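You operate a simulated robot arm through the tools that you are given. There is no shell and no other tool. Be economical: measure what you need, move in short steps, check, and stop when the job is done.

The job below is to be done with a simulated robot arm. You get a single attempt, and the scene is never put back.

TASK
Put the orange capped tube on the white puck.

The check looks at the end state, three seconds after you hand in, the way a careful person would. Anything else that was tipped, shoved, dropped, spilled or broken makes it a failure.

THE ROBOT
A 7-joint arm with a two-finger parallel gripper, fixed in place. Base frame: the origin is at the foot of the arm, x ahead of it, y to its left, z up; the work surface is at about z = 760. Readings come in mm, rad, newtons and seconds.
With the tool pointing down near the work surface it reaches from about 300 to 700 mm from the base axis. Its first joint turns from -1.152 to 1.152 rad. Payload 1.57 kg.
The tool frame sits at the grasp point between the pads (the TCP): z along the fingers, y along the line on which they close. The tips reach 30 mm beyond it. Largest opening 110 mm; finger width 24, thickness 12; the body of the gripper, 48 by 112 mm, starts 78 mm behind the TCP.
Orientation is that of the tool frame in the base frame, as a unit quaternion [w, x, y, z]. With the fingers straight down and closing along the base's y, the tool's x points along the base's -x, its y along +y and its z along -z.

THE INTERFACE
- The arm moves only by the tool drive_tool. Its argument "moves" is a list of rows, each a list of 7 numbers: the opening in per cent of the stroke, from 0 (shut) to 100 (fully open), then the shift along the tool's x, y, z in cm, then the turn, a rotation vector about the tool's x, y, z in rad. In form: [[jaw, tx, ty, tz, rx, ry, rz], ...]. A call has 1 to 8 rows; each row is the pose to reach, as a shift and turn from the pose commanded when the call began, along the tool's axes at that moment. Rows are played at 5 a second. More than 50 mm and 0.15 rad between two rows, or a gripper value outside its range, and nothing of the call is played. A pose out of reach is approached as far as the arm can. The call stops where the force on the tool passes 40 N (or 10 N more than at its start, if that is more) or the arm is blocked; 0.2 s more then pass. The fingers move at their own pace (about 108 mm/s each) and stop on an object; they squeeze with about 35 N. The grip force told is the motor's: it shows also when the fingers shut on nothing. Time passes only in rows, and 0.2 s behind the last, so rows that repeat a pose let the fingers close. It gives the time, the measured TCP pose, the force on the tool (base axes), the opening and the grip force at its end, in the units of the frame above (readings bear some noise), and new pictures: "views" is both (left out), scene, wrist or none.
- Cameras (640 x 400 px; columns grow to the right, rows downward): "scene" is fixed at [140.5, -380, 1397.6]; the picture's right is [0.93, -0.38, 0.00], its down [-0.24, -0.58, -0.78] and it looks along [0.29, 0.72, -0.63] (base axes); focal length 351 px, centre (320, 200). "wrist" rides on the gripper at [-36, 0, -80] in the tool frame; the picture's right is [0.00, -1.00, 0.00], its down [0.97, 0.00, -0.24] and it looks along [0.24, 0.00, 0.97] (tool axes); focal length 218 px, centre (320, 200). There is no depth. A picture from a camera that has moved, and an enlarged one, comes with that camera's place and axes in the base frame and with its lens.
- close_up(camera, box): a new picture of the part [left, top, right, bottom] of that camera's present view, enlarged. It takes no simulated time.
- finish_job(): hands the job in; it is judged then, once.

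Work in short steps. Places have to be worked out from the pictures, the camera data and where the tool is seen: move nearer, look again, correct. Check each grasp and each placing, and mend what went wrong. You have 90 turns and 150 pictures in all, those below and enlarged ones among them. Open the gripper and draw the arm clear of the work before you hand the job in, unless the task says otherwise; then end with one line.

The tools are called after "Call:" as name(argument=value, ...) on one line, values as JSON. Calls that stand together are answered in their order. drive_tool: Moves the arm, as the interface text tells. Its arguments: {"type":"object","properties":{"moves":{"type":"array"},"views":{"type":"string","enum":["both","scene","wrist","none"]}},"required":["moves"]} The other tools are called the same way: close_up (camera, box) takes an enlarged picture of a part of a camera's view; finish_job () hands the job in.

At the start:

```text
t: 0.0
ee_pos: [449.9, 57.5, 999.5]
tcp_rot: [0.001, 0.0, 1.0, 0.0]
contact_force: [0.5, 0.3, 0.5]
grip_width: 109.9
grasp_force: 0.1
```

scene: 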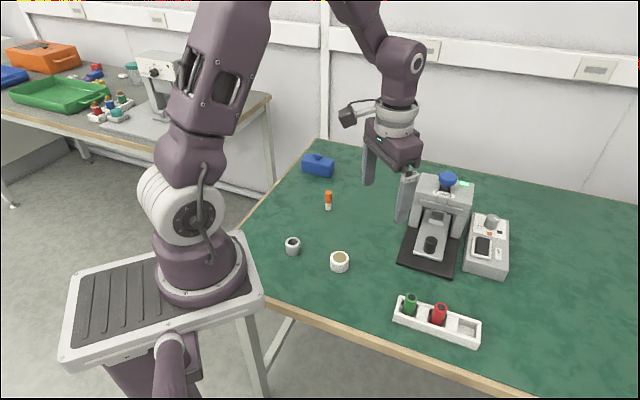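
wrist: 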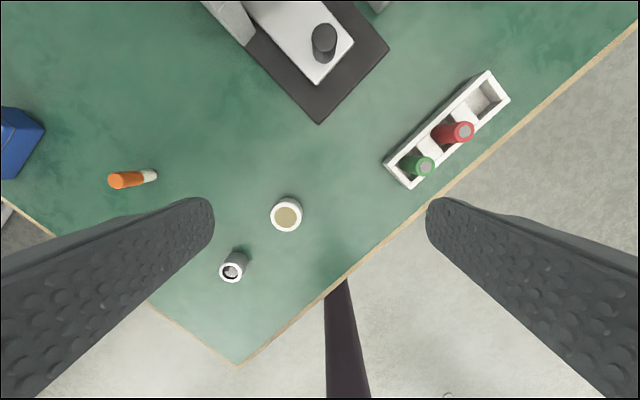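

The orange tube appears to stand upright near scene (328,200), and the white puck is probably at (340,262). I'll enlarge both views to confirm.

Call:
close_up(camera="scene", box=[270, 170, 390, 290])

Call:
close_up(camera="wrist", box=[90, 140, 330, 290])

```text
3.33 times, centred on (330, 230) of scene
camera zoom: at [140.5, -380.0, 1397.6], right [0.93, -0.38, 0.0], down [-0.24, -0.58, -0.78], along [0.29, 0.72, -0.63], focal length 1170 px, centre (287, 100)
```

zoom: 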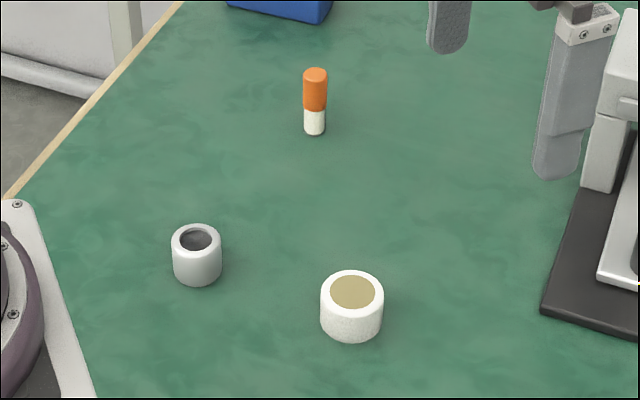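

```text
2.67 times, centred on (210, 215) of wrist
camera zoom: at [486.0, 57.9, 1080.2], right [0.0, -1.0, 0.0], down [-0.97, 0.0, 0.24], along [-0.24, 0.0, -0.97], focal length 582 px, centre (613, 160)
```

zoom: 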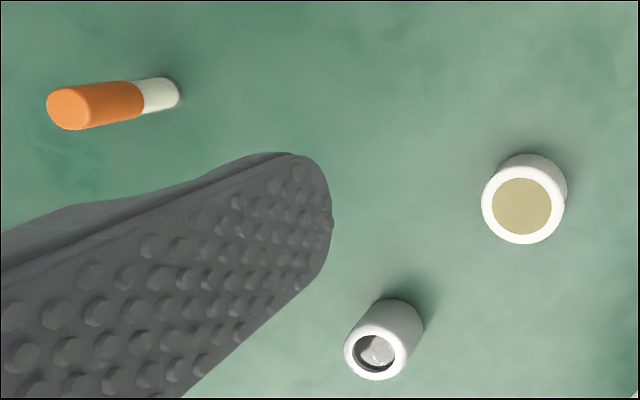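

The tube stands upright at about (443, 304), roughly 20 mm in diameter, with its top near z 819. The white puck with the tan top is at about (386, 105). I'll move above the tube and look.

Call:
drive_tool(moves=[[100, 0.1, 4.1, 1.5, 0, 0, 0], [100, 0.2, 8.2, 3, 0, 0, 0], [100, 0.35, 12.3, 4.5, 0, 0, 0], [100, 0.5, 16.4, 6, 0, 0, 0], [100, 0.6, 20.5, 7.5, 0, 0, 0], [100, 0.7, 24.6, 9, 0, 0, 0], [100, 0.7, 24.6, 9, 0, 0, 0]])

```text
t: 1.6
ee_pos: [442.8, 306.9, 910.0]
tcp_rot: [0.0, 0.0, 1.0, 0.0]
contact_force: [1.2, 1.0, 0.2]
grip_width: 110.0
grasp_force: 0.1
camera wrist: at [478.4, 306.3, 990.4], right [0.0, -1.0, 0.0], down [-0.97, 0.0, 0.24], along [-0.24, 0.0, -0.97], focal length 218 px, centre (320, 200)
```

scene: 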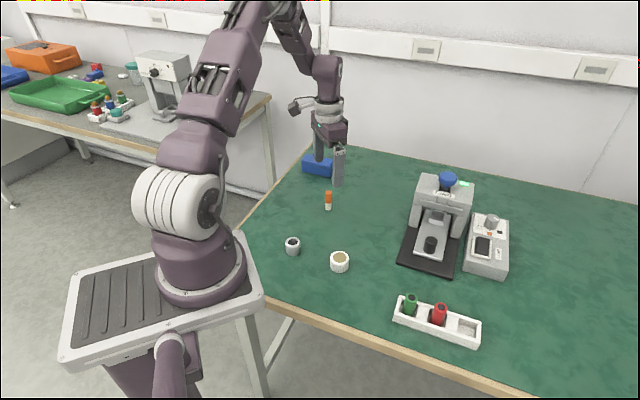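
wrist: 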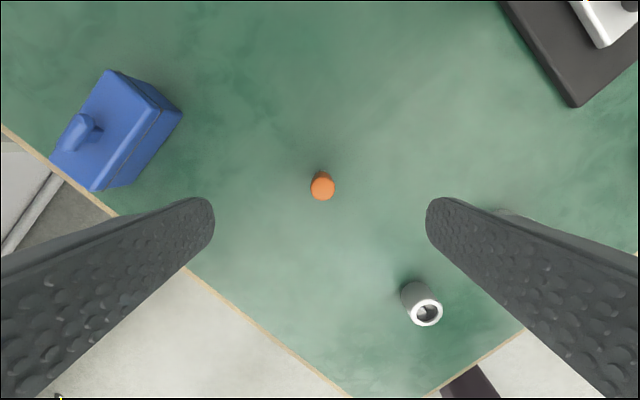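

The cap top works out to about (446, 304.5), so only a small correction is needed. I'll descend most of the way and check.

Call:
drive_tool(moves=[[100, -0.3, -0.2, 2, 0, 0, 0], [90, -0.3, -0.2, 5, 0, 0, 0], [80, -0.3, -0.2, 8, 0, 0, 0], [70, -0.3, -0.2, 8, 0, 0, 0]])

Call:
close_up(camera="scene", box=[280, 140, 380, 220])

```text
t: 2.6
ee_pos: [445.1, 303.5, 830.2]
tcp_rot: [0.0, -0.001, 1.0, 0.0]
contact_force: [-0.1, 0.0, -0.5]
grip_width: 77.1
grasp_force: 0.0
camera wrist: at [481.1, 304.3, 909.5], right [0.0, -1.0, 0.0], down [-0.97, 0.0, 0.24], along [-0.24, 0.0, -0.97], focal length 218 px, centre (320, 200)
```

scene: 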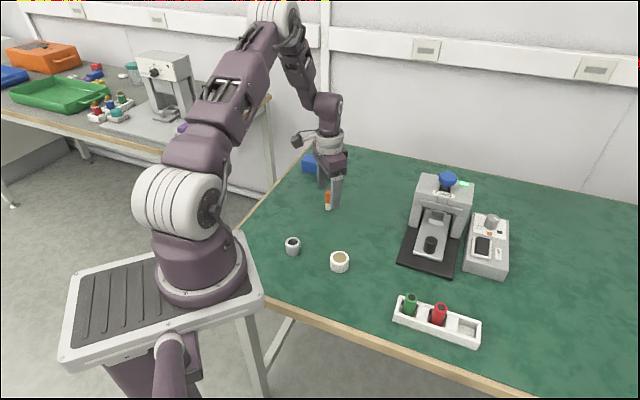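
wrist: 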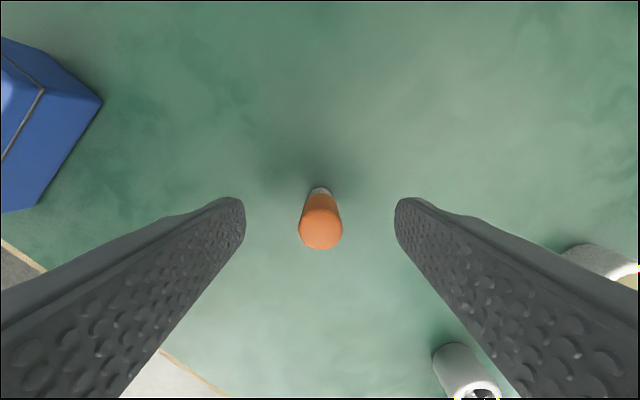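

```text
5.00 times, centred on (330, 180) of scene
camera zoom: at [140.5, -380.0, 1397.6], right [0.93, -0.38, 0.0], down [-0.24, -0.58, -0.78], along [0.29, 0.72, -0.63], focal length 1755 px, centre (270, 300)
```

zoom: 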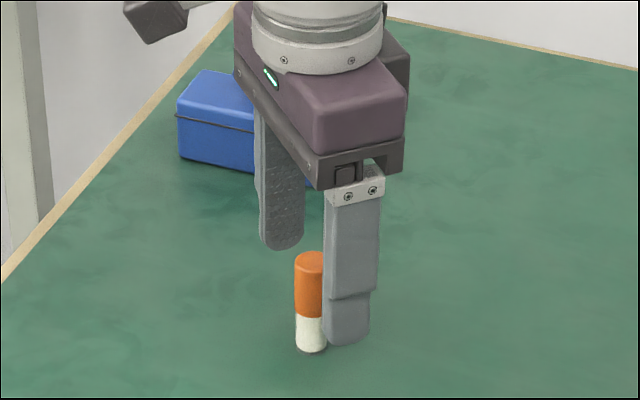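

The tube is centred between the fingers. I'll descend to about z 803 and close.

Call:
drive_tool(moves=[[70, 0, 0, 1.4, 0, 0, 0], [70, 0, 0, 2.7, 0, 0, 0], [40, 0, 0, 2.7, 0, 0, 0], [15, 0, 0, 2.7, 0, 0, 0], [5, 0, 0, 2.7, 0, 0, 0], [5, 0, 0, 2.7, 0, 0, 0]], views="wrist")

Call:
close_up(camera="scene", box=[280, 140, 380, 220])

```text
t: 4.0
ee_pos: [447.5, 303.2, 802.8]
tcp_rot: [0.0, 0.0, 1.0, 0.0]
contact_force: [-0.2, -0.2, 0.1]
grip_width: 18.7
grasp_force: 32.8
camera wrist: at [482.6, 304.0, 883.1], right [0.0, -1.0, 0.0], down [-0.97, 0.0, 0.24], along [-0.24, 0.0, -0.97], focal length 218 px, centre (320, 200)
```

wrist: 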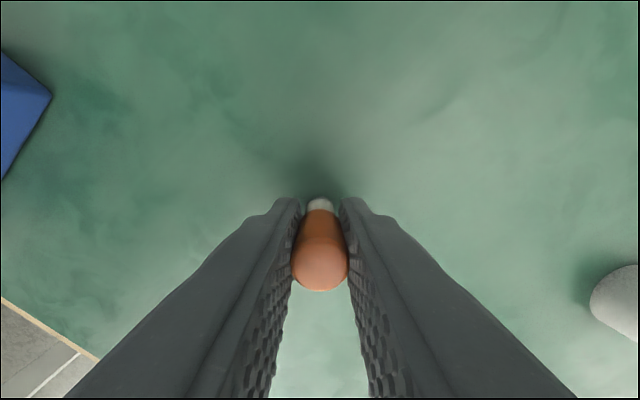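

```text
5.00 times, centred on (330, 180) of scene
camera zoom: at [140.5, -380.0, 1397.6], right [0.93, -0.38, 0.0], down [-0.24, -0.58, -0.78], along [0.29, 0.72, -0.63], focal length 1755 px, centre (270, 300)
```

zoom: 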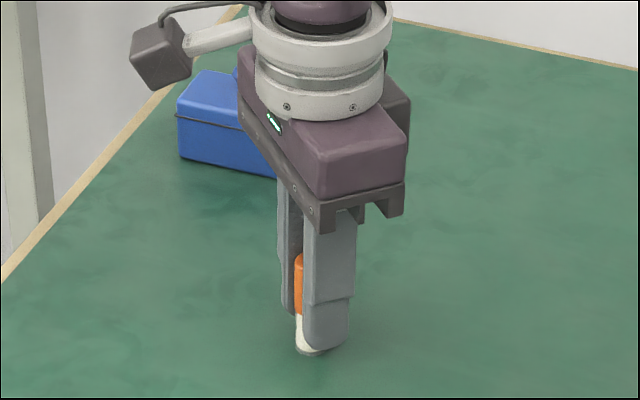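

The grasp holds: width is 18.7 mm and grip force 33 N. I'll lift straight up about 90 mm.

Call:
drive_tool(moves=[[5, 0, 0, -1.5, 0, 0, 0], [5, 0, 0, -4, 0, 0, 0], [5, 0, 0, -7, 0, 0, 0], [5, 0, 0, -9, 0, 0, 0], [5, 0, 0, -9, 0, 0, 0]])

Call:
close_up(camera="wrist", box=[240, 150, 640, 400])

```text
t: 5.2
ee_pos: [446.6, 302.1, 892.3]
tcp_rot: [0.0, 0.0, 1.0, 0.001]
contact_force: [0.7, 0.5, 0.1]
grip_width: 18.5
grasp_force: 32.6
camera wrist: at [482.2, 301.8, 972.6], right [0.0, -1.0, 0.0], down [-0.97, 0.0, 0.24], along [-0.24, 0.0, -0.97], focal length 218 px, centre (320, 200)
```

scene: 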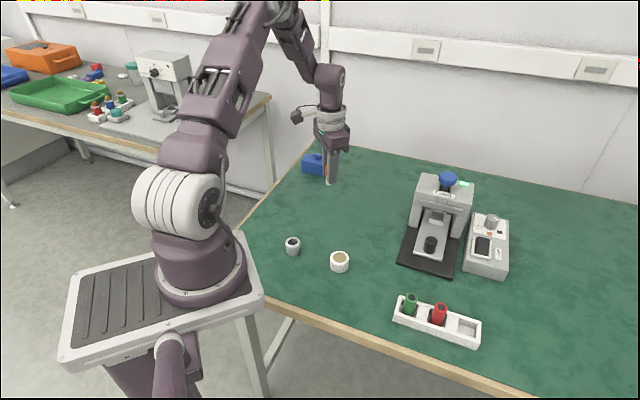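
wrist: 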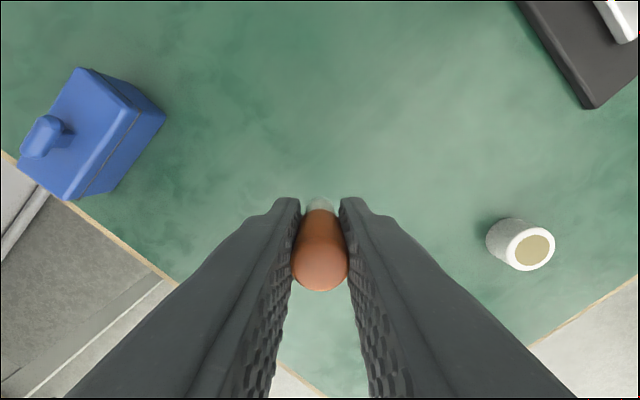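

```text
1.60 times, centred on (440, 275) of wrist
camera zoom: at [482.2, 301.8, 972.6], right [0.0, -1.0, 0.0], down [-0.97, 0.0, 0.24], along [-0.24, 0.0, -0.97], focal length 349 px, centre (128, 80)
```

zoom: 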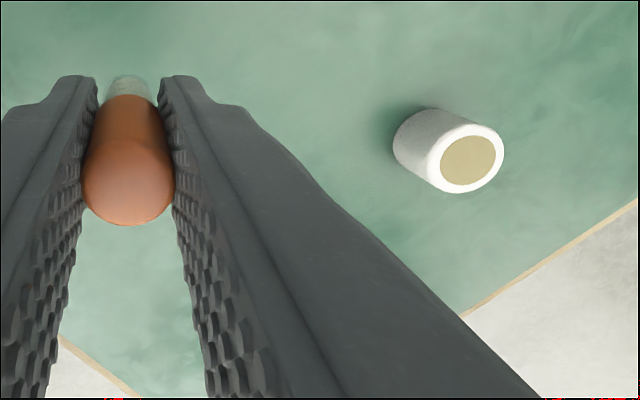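

The lift is good. Next I'll go to about (346, 106, 892), so the wrist camera looks nearly straight down on the puck for a precise measurement.

Call:
drive_tool(moves=[[5, 1, -2.0, 0, 0, 0, 0], [5, 3, -5.5, 0, 0, 0, 0], [5, 5, -9.5, 0, 0, 0, 0], [5, 7, -13.5, 0, 0, 0, 0], [5, 8.7, -17, 0, 0, 0, 0], [5, 10, -19.5, 0, 0, 0, 0], [5, 10, -19.5, 0, 0, 0, 0], [5, 10, -19.5, 0, 0, 0, 0]])

Call:
close_up(camera="wrist", box=[240, 110, 400, 210])

```text
t: 7.0
ee_pos: [345.5, 106.2, 895.6]
tcp_rot: [0.0, 0.0, 1.0, 0.0]
contact_force: [0.6, -0.5, 0.7]
grip_width: 18.9
grasp_force: 33.1
camera wrist: at [381.1, 107.7, 974.4], right [0.0, -1.0, 0.0], down [-0.97, 0.0, 0.24], along [-0.24, 0.0, -0.97], focal length 218 px, centre (320, 200)
```

scene: 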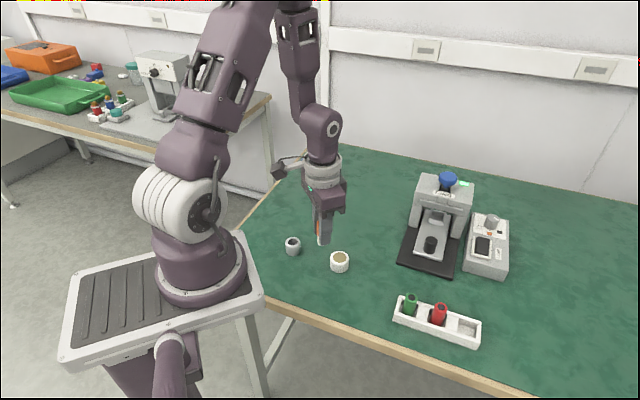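
wrist: 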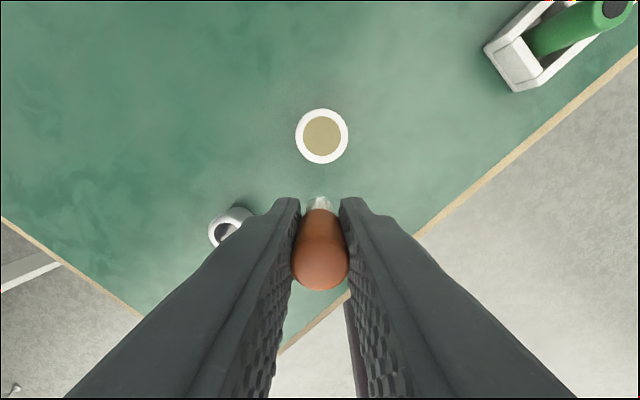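

```text
4.00 times, centred on (320, 160) of wrist
camera zoom: at [381.1, 107.7, 974.4], right [0.0, -1.0, 0.0], down [-0.97, 0.0, 0.24], along [-0.24, 0.0, -0.97], focal length 873 px, centre (320, 360)
```

zoom: 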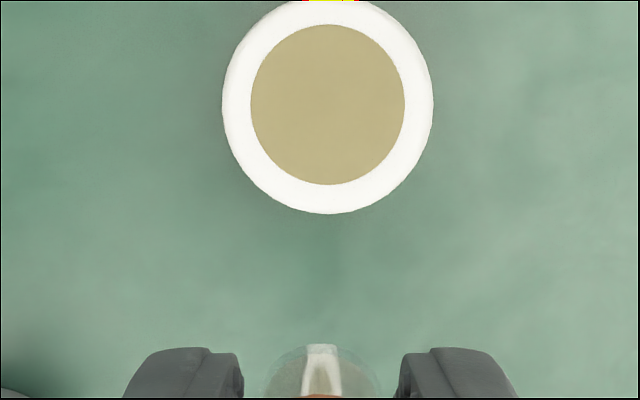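

The puck top centre measures about (389, 105.5, 788), with a 43 mm diameter. I'll move the tube over it and come down to about 14 mm above contact.

Call:
drive_tool(moves=[[5, -2.2, -0.08, 0, 0, 0, 0], [5, -4.4, -0.16, 0, 0, 0, 0], [5, -4.4, -0.16, 2.5, 0, 0, 0], [5, -4.4, -0.16, 4.7, 0, 0, 0], [5, -4.4, -0.16, 4.7, 0, 0, 0], [5, -4.4, -0.16, 4.7, 0, 0, 0]])

Call:
close_up(camera="scene", box=[290, 200, 390, 280])

Call:
close_up(camera="wrist", box=[240, 150, 400, 250])

```text
t: 8.4
ee_pos: [390.9, 105.6, 846.3]
tcp_rot: [0.001, 0.0, 1.0, 0.0]
contact_force: [0.7, -0.6, -0.3]
grip_width: 18.5
grasp_force: 32.8
camera wrist: at [426.3, 106.2, 926.7], right [0.0, -1.0, 0.0], down [-0.97, 0.0, 0.24], along [-0.24, 0.0, -0.97], focal length 218 px, centre (320, 200)
```

scene: 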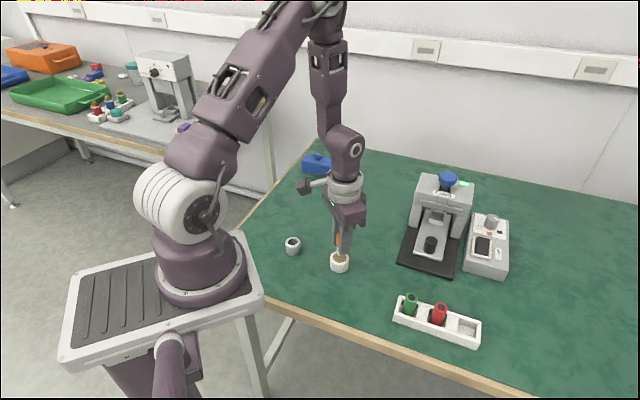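
wrist: 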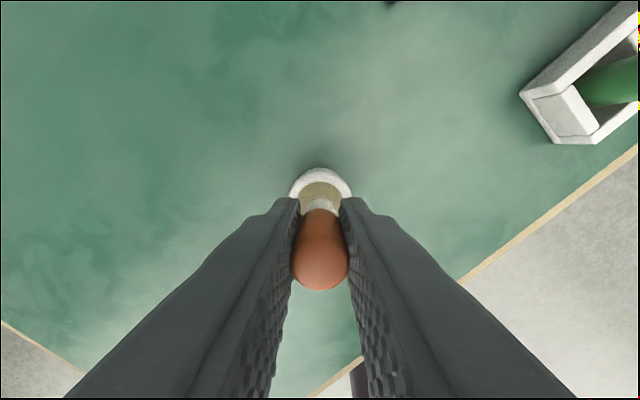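

```text
5.00 times, centred on (340, 240) of scene
camera zoom: at [140.5, -380.0, 1397.6], right [0.93, -0.38, 0.0], down [-0.24, -0.58, -0.78], along [0.29, 0.72, -0.63], focal length 1755 px, centre (220, 0)
```

zoom: 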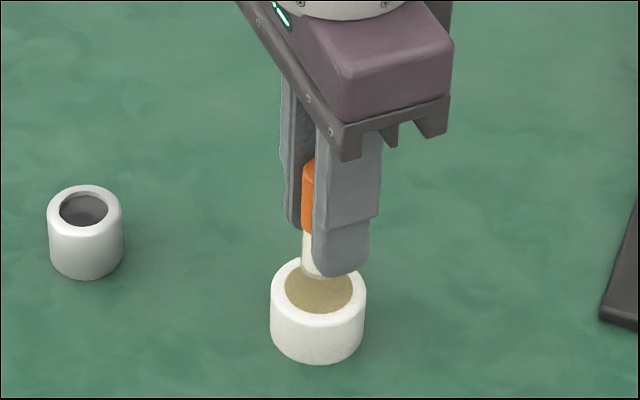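

```text
4.00 times, centred on (320, 200) of wrist
camera zoom: at [426.3, 106.2, 926.7], right [0.0, -1.0, 0.0], down [-0.97, 0.0, 0.24], along [-0.24, 0.0, -0.97], focal length 873 px, centre (320, 200)
```

zoom: 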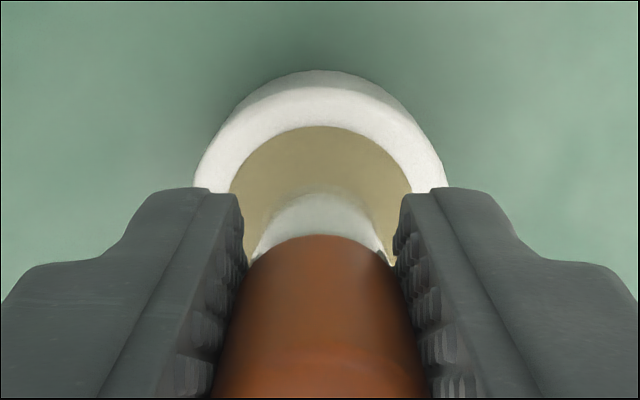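

The tube is aligned with the puck in both views. I'll descend slowly towards contact and then look.

Call:
drive_tool(moves=[[5, 0, 0, 0.6, 0, 0, 0], [5, 0, 0, 1.0, 0, 0, 0], [5, 0, 0, 1.2, 0, 0, 0], [5, 0, 0, 1.2, 0, 0, 0]], views="none")

Call:
close_up(camera="scene", box=[315, 230, 365, 280])

Call:
close_up(camera="wrist", box=[240, 150, 400, 250])

```text
t: 9.4
ee_pos: [390.9, 105.8, 833.4]
tcp_rot: [-0.001, 0.0, 1.0, -0.001]
contact_force: [-0.4, 0.1, -0.1]
grip_width: 18.8
grasp_force: 33.5
```

```text
8.00 times, centred on (340, 255) of scene
camera zoom: at [140.5, -380.0, 1397.6], right [0.93, -0.38, 0.0], down [-0.24, -0.58, -0.78], along [0.29, 0.72, -0.63], focal length 2808 px, centre (160, -240)
```

zoom: 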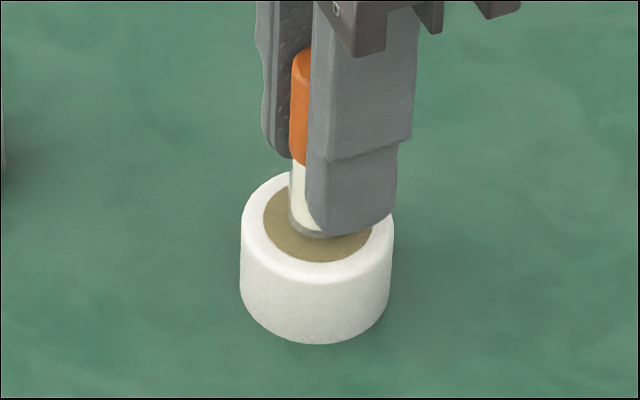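

```text
4.00 times, centred on (320, 200) of wrist
camera zoom: at [426.4, 105.7, 914.5], right [0.0, -1.0, 0.0], down [-0.97, 0.0, 0.24], along [-0.24, 0.0, -0.97], focal length 873 px, centre (320, 200)
```

zoom: 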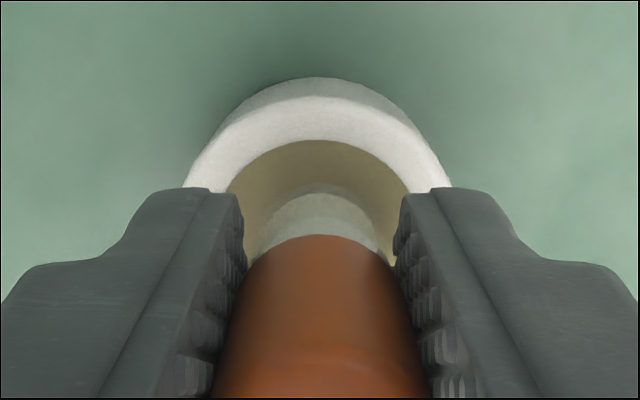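

The tube is well centred and just above the tan top. I'll make 1 mm steps until force appears.

Call:
drive_tool(moves=[[5, 0, 0, 0.1, 0, 0, 0], [5, 0, 0, 0.1, 0, 0, 0]], views="none")

```text
t: 10.0
ee_pos: [390.9, 105.4, 832.7]
tcp_rot: [0.0, -0.001, 1.0, 0.0]
contact_force: [-0.9, 0.1, -0.4]
grip_width: 18.6
grasp_force: 33.2
```

No contact yet, so I'll go another millimetre.

Call:
drive_tool(moves=[[5, 0, 0, 0.1, 0, 0, 0], [5, 0, 0, 0.1, 0, 0, 0]], views="none")

```text
t: 10.6
ee_pos: [388.9, 106.4, 833.3]
tcp_rot: [0.0, -0.001, 1.0, 0.0]
contact_force: [0.0, -1.3, -0.3]
grip_width: 18.9
grasp_force: 33.4
```

Still no force. I'll take another millimetre step and look again.

Call:
drive_tool(moves=[[5, 0, 0, 0.1, 0, 0, 0], [5, 0, 0, 0.1, 0, 0, 0]], views="none")

Call:
close_up(camera="scene", box=[315, 230, 365, 280])

```text
t: 11.2
ee_pos: [389.7, 105.7, 831.5]
tcp_rot: [0.0, 0.0, 1.0, 0.001]
contact_force: [0.4, 0.1, 0.2]
grip_width: 18.7
grasp_force: 33.2
```

```text
8.00 times, centred on (340, 255) of scene
camera zoom: at [140.5, -380.0, 1397.6], right [0.93, -0.38, 0.0], down [-0.24, -0.58, -0.78], along [0.29, 0.72, -0.63], focal length 2808 px, centre (160, -240)
```

zoom: 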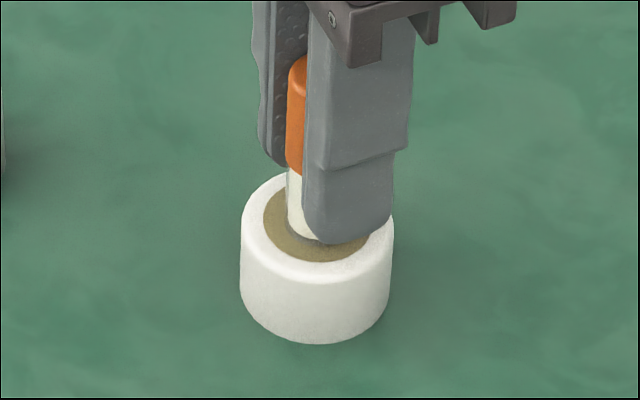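

It's close, but the force is still zero. I'll continue in 1 mm steps.

Call:
drive_tool(moves=[[5, 0, 0, 0.1, 0, 0, 0], [5, 0, 0, 0.1, 0, 0, 0]], views="none")

```text
t: 11.8
ee_pos: [391.0, 106.9, 830.5]
tcp_rot: [0.001, -0.001, 1.0, 0.0]
contact_force: [-1.9, -1.1, 23.9]
grip_width: 18.8
grasp_force: 33.4
```

Contact shows at 24 N. I'll back off 0.5 mm to relieve it and check.

Call:
drive_tool(moves=[[5, 0, 0, -0.05, 0, 0, 0], [5, 0, 0, -0.05, 0, 0, 0]], views="none")

Call:
close_up(camera="scene", box=[315, 230, 365, 280])

```text
t: 12.4
ee_pos: [389.9, 105.4, 830.8]
tcp_rot: [0.0, 0.0, 1.0, -0.001]
contact_force: [-0.3, 1.1, 14.6]
grip_width: 18.6
grasp_force: 32.6
```

```text
8.00 times, centred on (340, 255) of scene
camera zoom: at [140.3, -380.0, 1397.7], right [0.93, -0.38, 0.0], down [-0.24, -0.58, -0.78], along [0.29, 0.72, -0.63], focal length 2808 px, centre (160, -240)
```

zoom: 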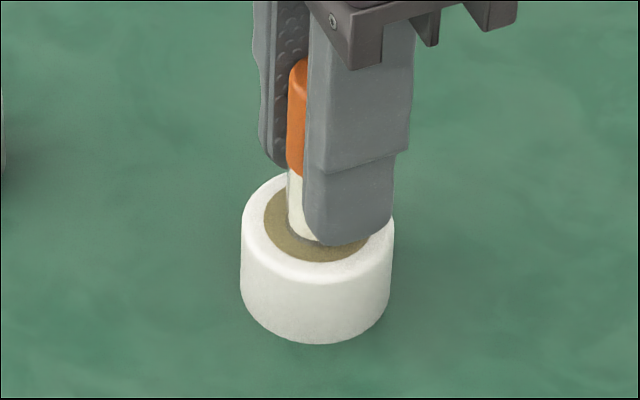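

The tube is seated upright and centred, with a small preload. I'll open the fingers gently in place.

Call:
drive_tool(moves=[[14, 0, 0, -0.05, 0, 0, 0], [19, 0, 0, -0.05, 0, 0, 0], [24, 0, 0, -0.05, 0, 0, 0], [35, 0, 0, -0.05, 0, 0, 0], [50, 0, 0, -0.05, 0, 0, 0], [50, 0, 0, -0.05, 0, 0, 0]])

Call:
close_up(camera="scene", box=[315, 230, 365, 280])

```text
t: 13.8
ee_pos: [390.4, 105.2, 830.8]
tcp_rot: [0.0, 0.0, 1.0, 0.0]
contact_force: [0.4, -0.3, 0.4]
grip_width: 54.8
grasp_force: 0.1
camera wrist: at [425.6, 105.7, 911.2], right [0.0, -1.0, 0.0], down [-0.97, 0.0, 0.24], along [-0.24, 0.0, -0.97], focal length 218 px, centre (320, 200)
```

scene: 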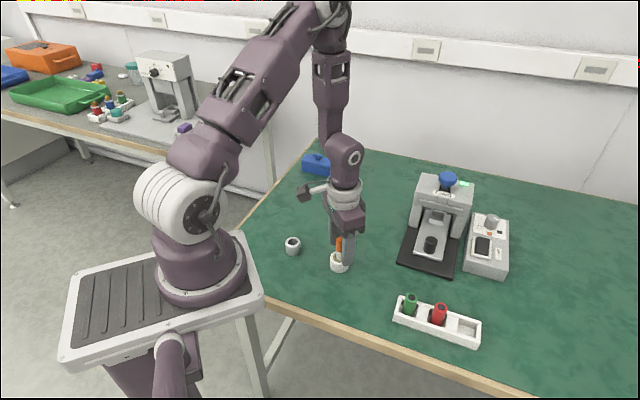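
wrist: 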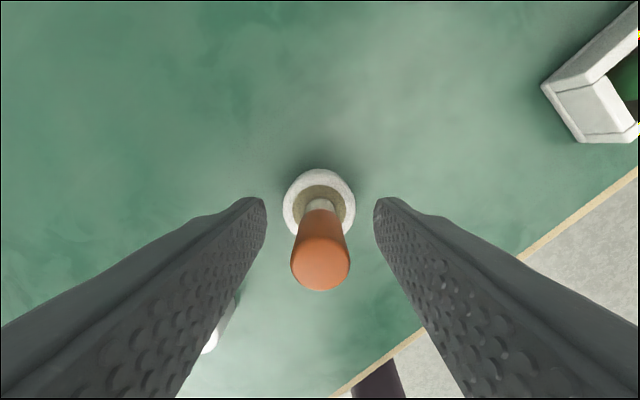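

```text
8.00 times, centred on (340, 255) of scene
camera zoom: at [140.5, -380.0, 1397.6], right [0.93, -0.38, 0.0], down [-0.24, -0.58, -0.78], along [0.29, 0.72, -0.63], focal length 2808 px, centre (160, -240)
```

zoom: 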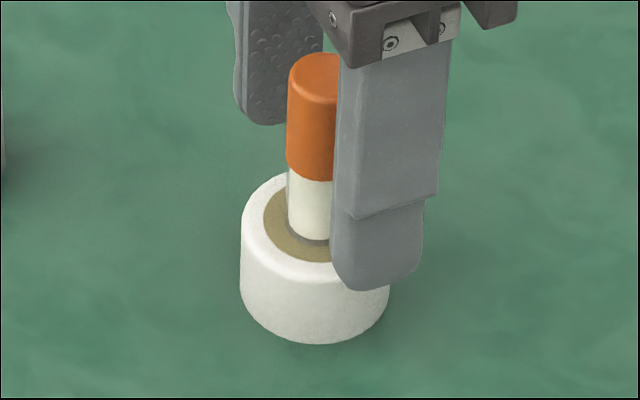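

The tube stands free on the puck. I'll retreat straight up.

Call:
drive_tool(moves=[[50, 0, 0, -1.5, 0, 0, 0], [50, 0, 0, -4.5, 0, 0, 0], [50, 0, 0, -8.5, 0, 0, 0], [50, 0, 0, -12.5, 0, 0, 0], [50, 0, 0, -16, 0, 0, 0], [50, 0, 0, -16, 0, 0, 0]])

Call:
close_up(camera="scene", box=[290, 200, 390, 280])

```text
t: 15.2
ee_pos: [387.8, 104.0, 991.8]
tcp_rot: [-0.001, 0.0, 1.0, 0.0]
contact_force: [0.0, -0.4, -0.5]
grip_width: 55.1
grasp_force: 0.1
camera wrist: at [423.9, 104.6, 1071.2], right [0.0, -1.0, 0.0], down [-0.97, 0.0, 0.24], along [-0.24, 0.0, -0.97], focal length 218 px, centre (320, 200)
```

scene: 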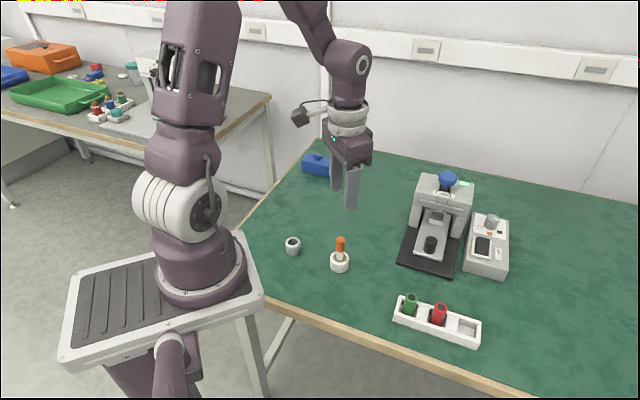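
wrist: 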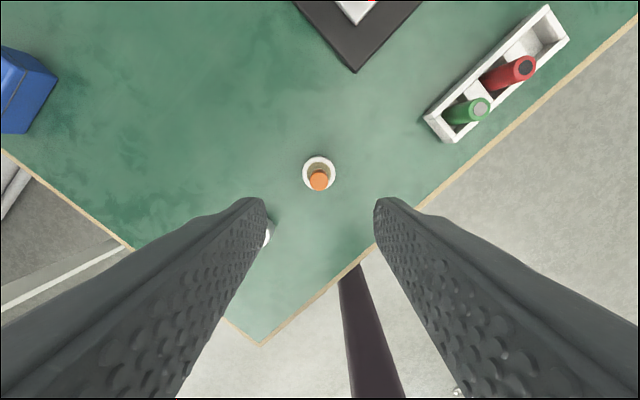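

```text
5.00 times, centred on (340, 240) of scene
camera zoom: at [140.4, -380.0, 1397.6], right [0.93, -0.38, 0.0], down [-0.24, -0.58, -0.78], along [0.29, 0.72, -0.63], focal length 1755 px, centre (220, 0)
```

zoom: 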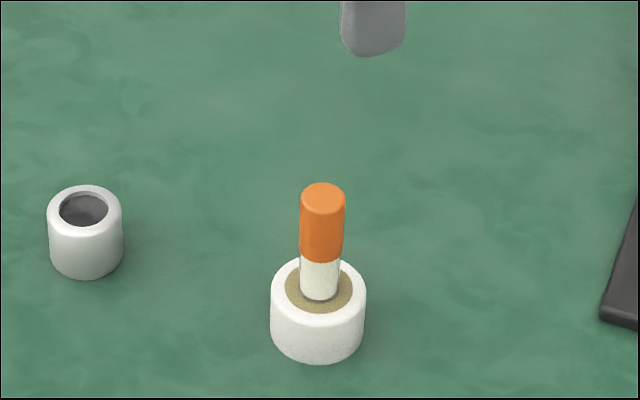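

The tube is upright and centred on the puck, the arm is clear and nothing else has moved, so I'm handing in.

Call:
finish_job()

```text
The job is handed in.
```

The orange capped tube is standing upright and centred on the white puck; the gripper is open and the arm is clear.
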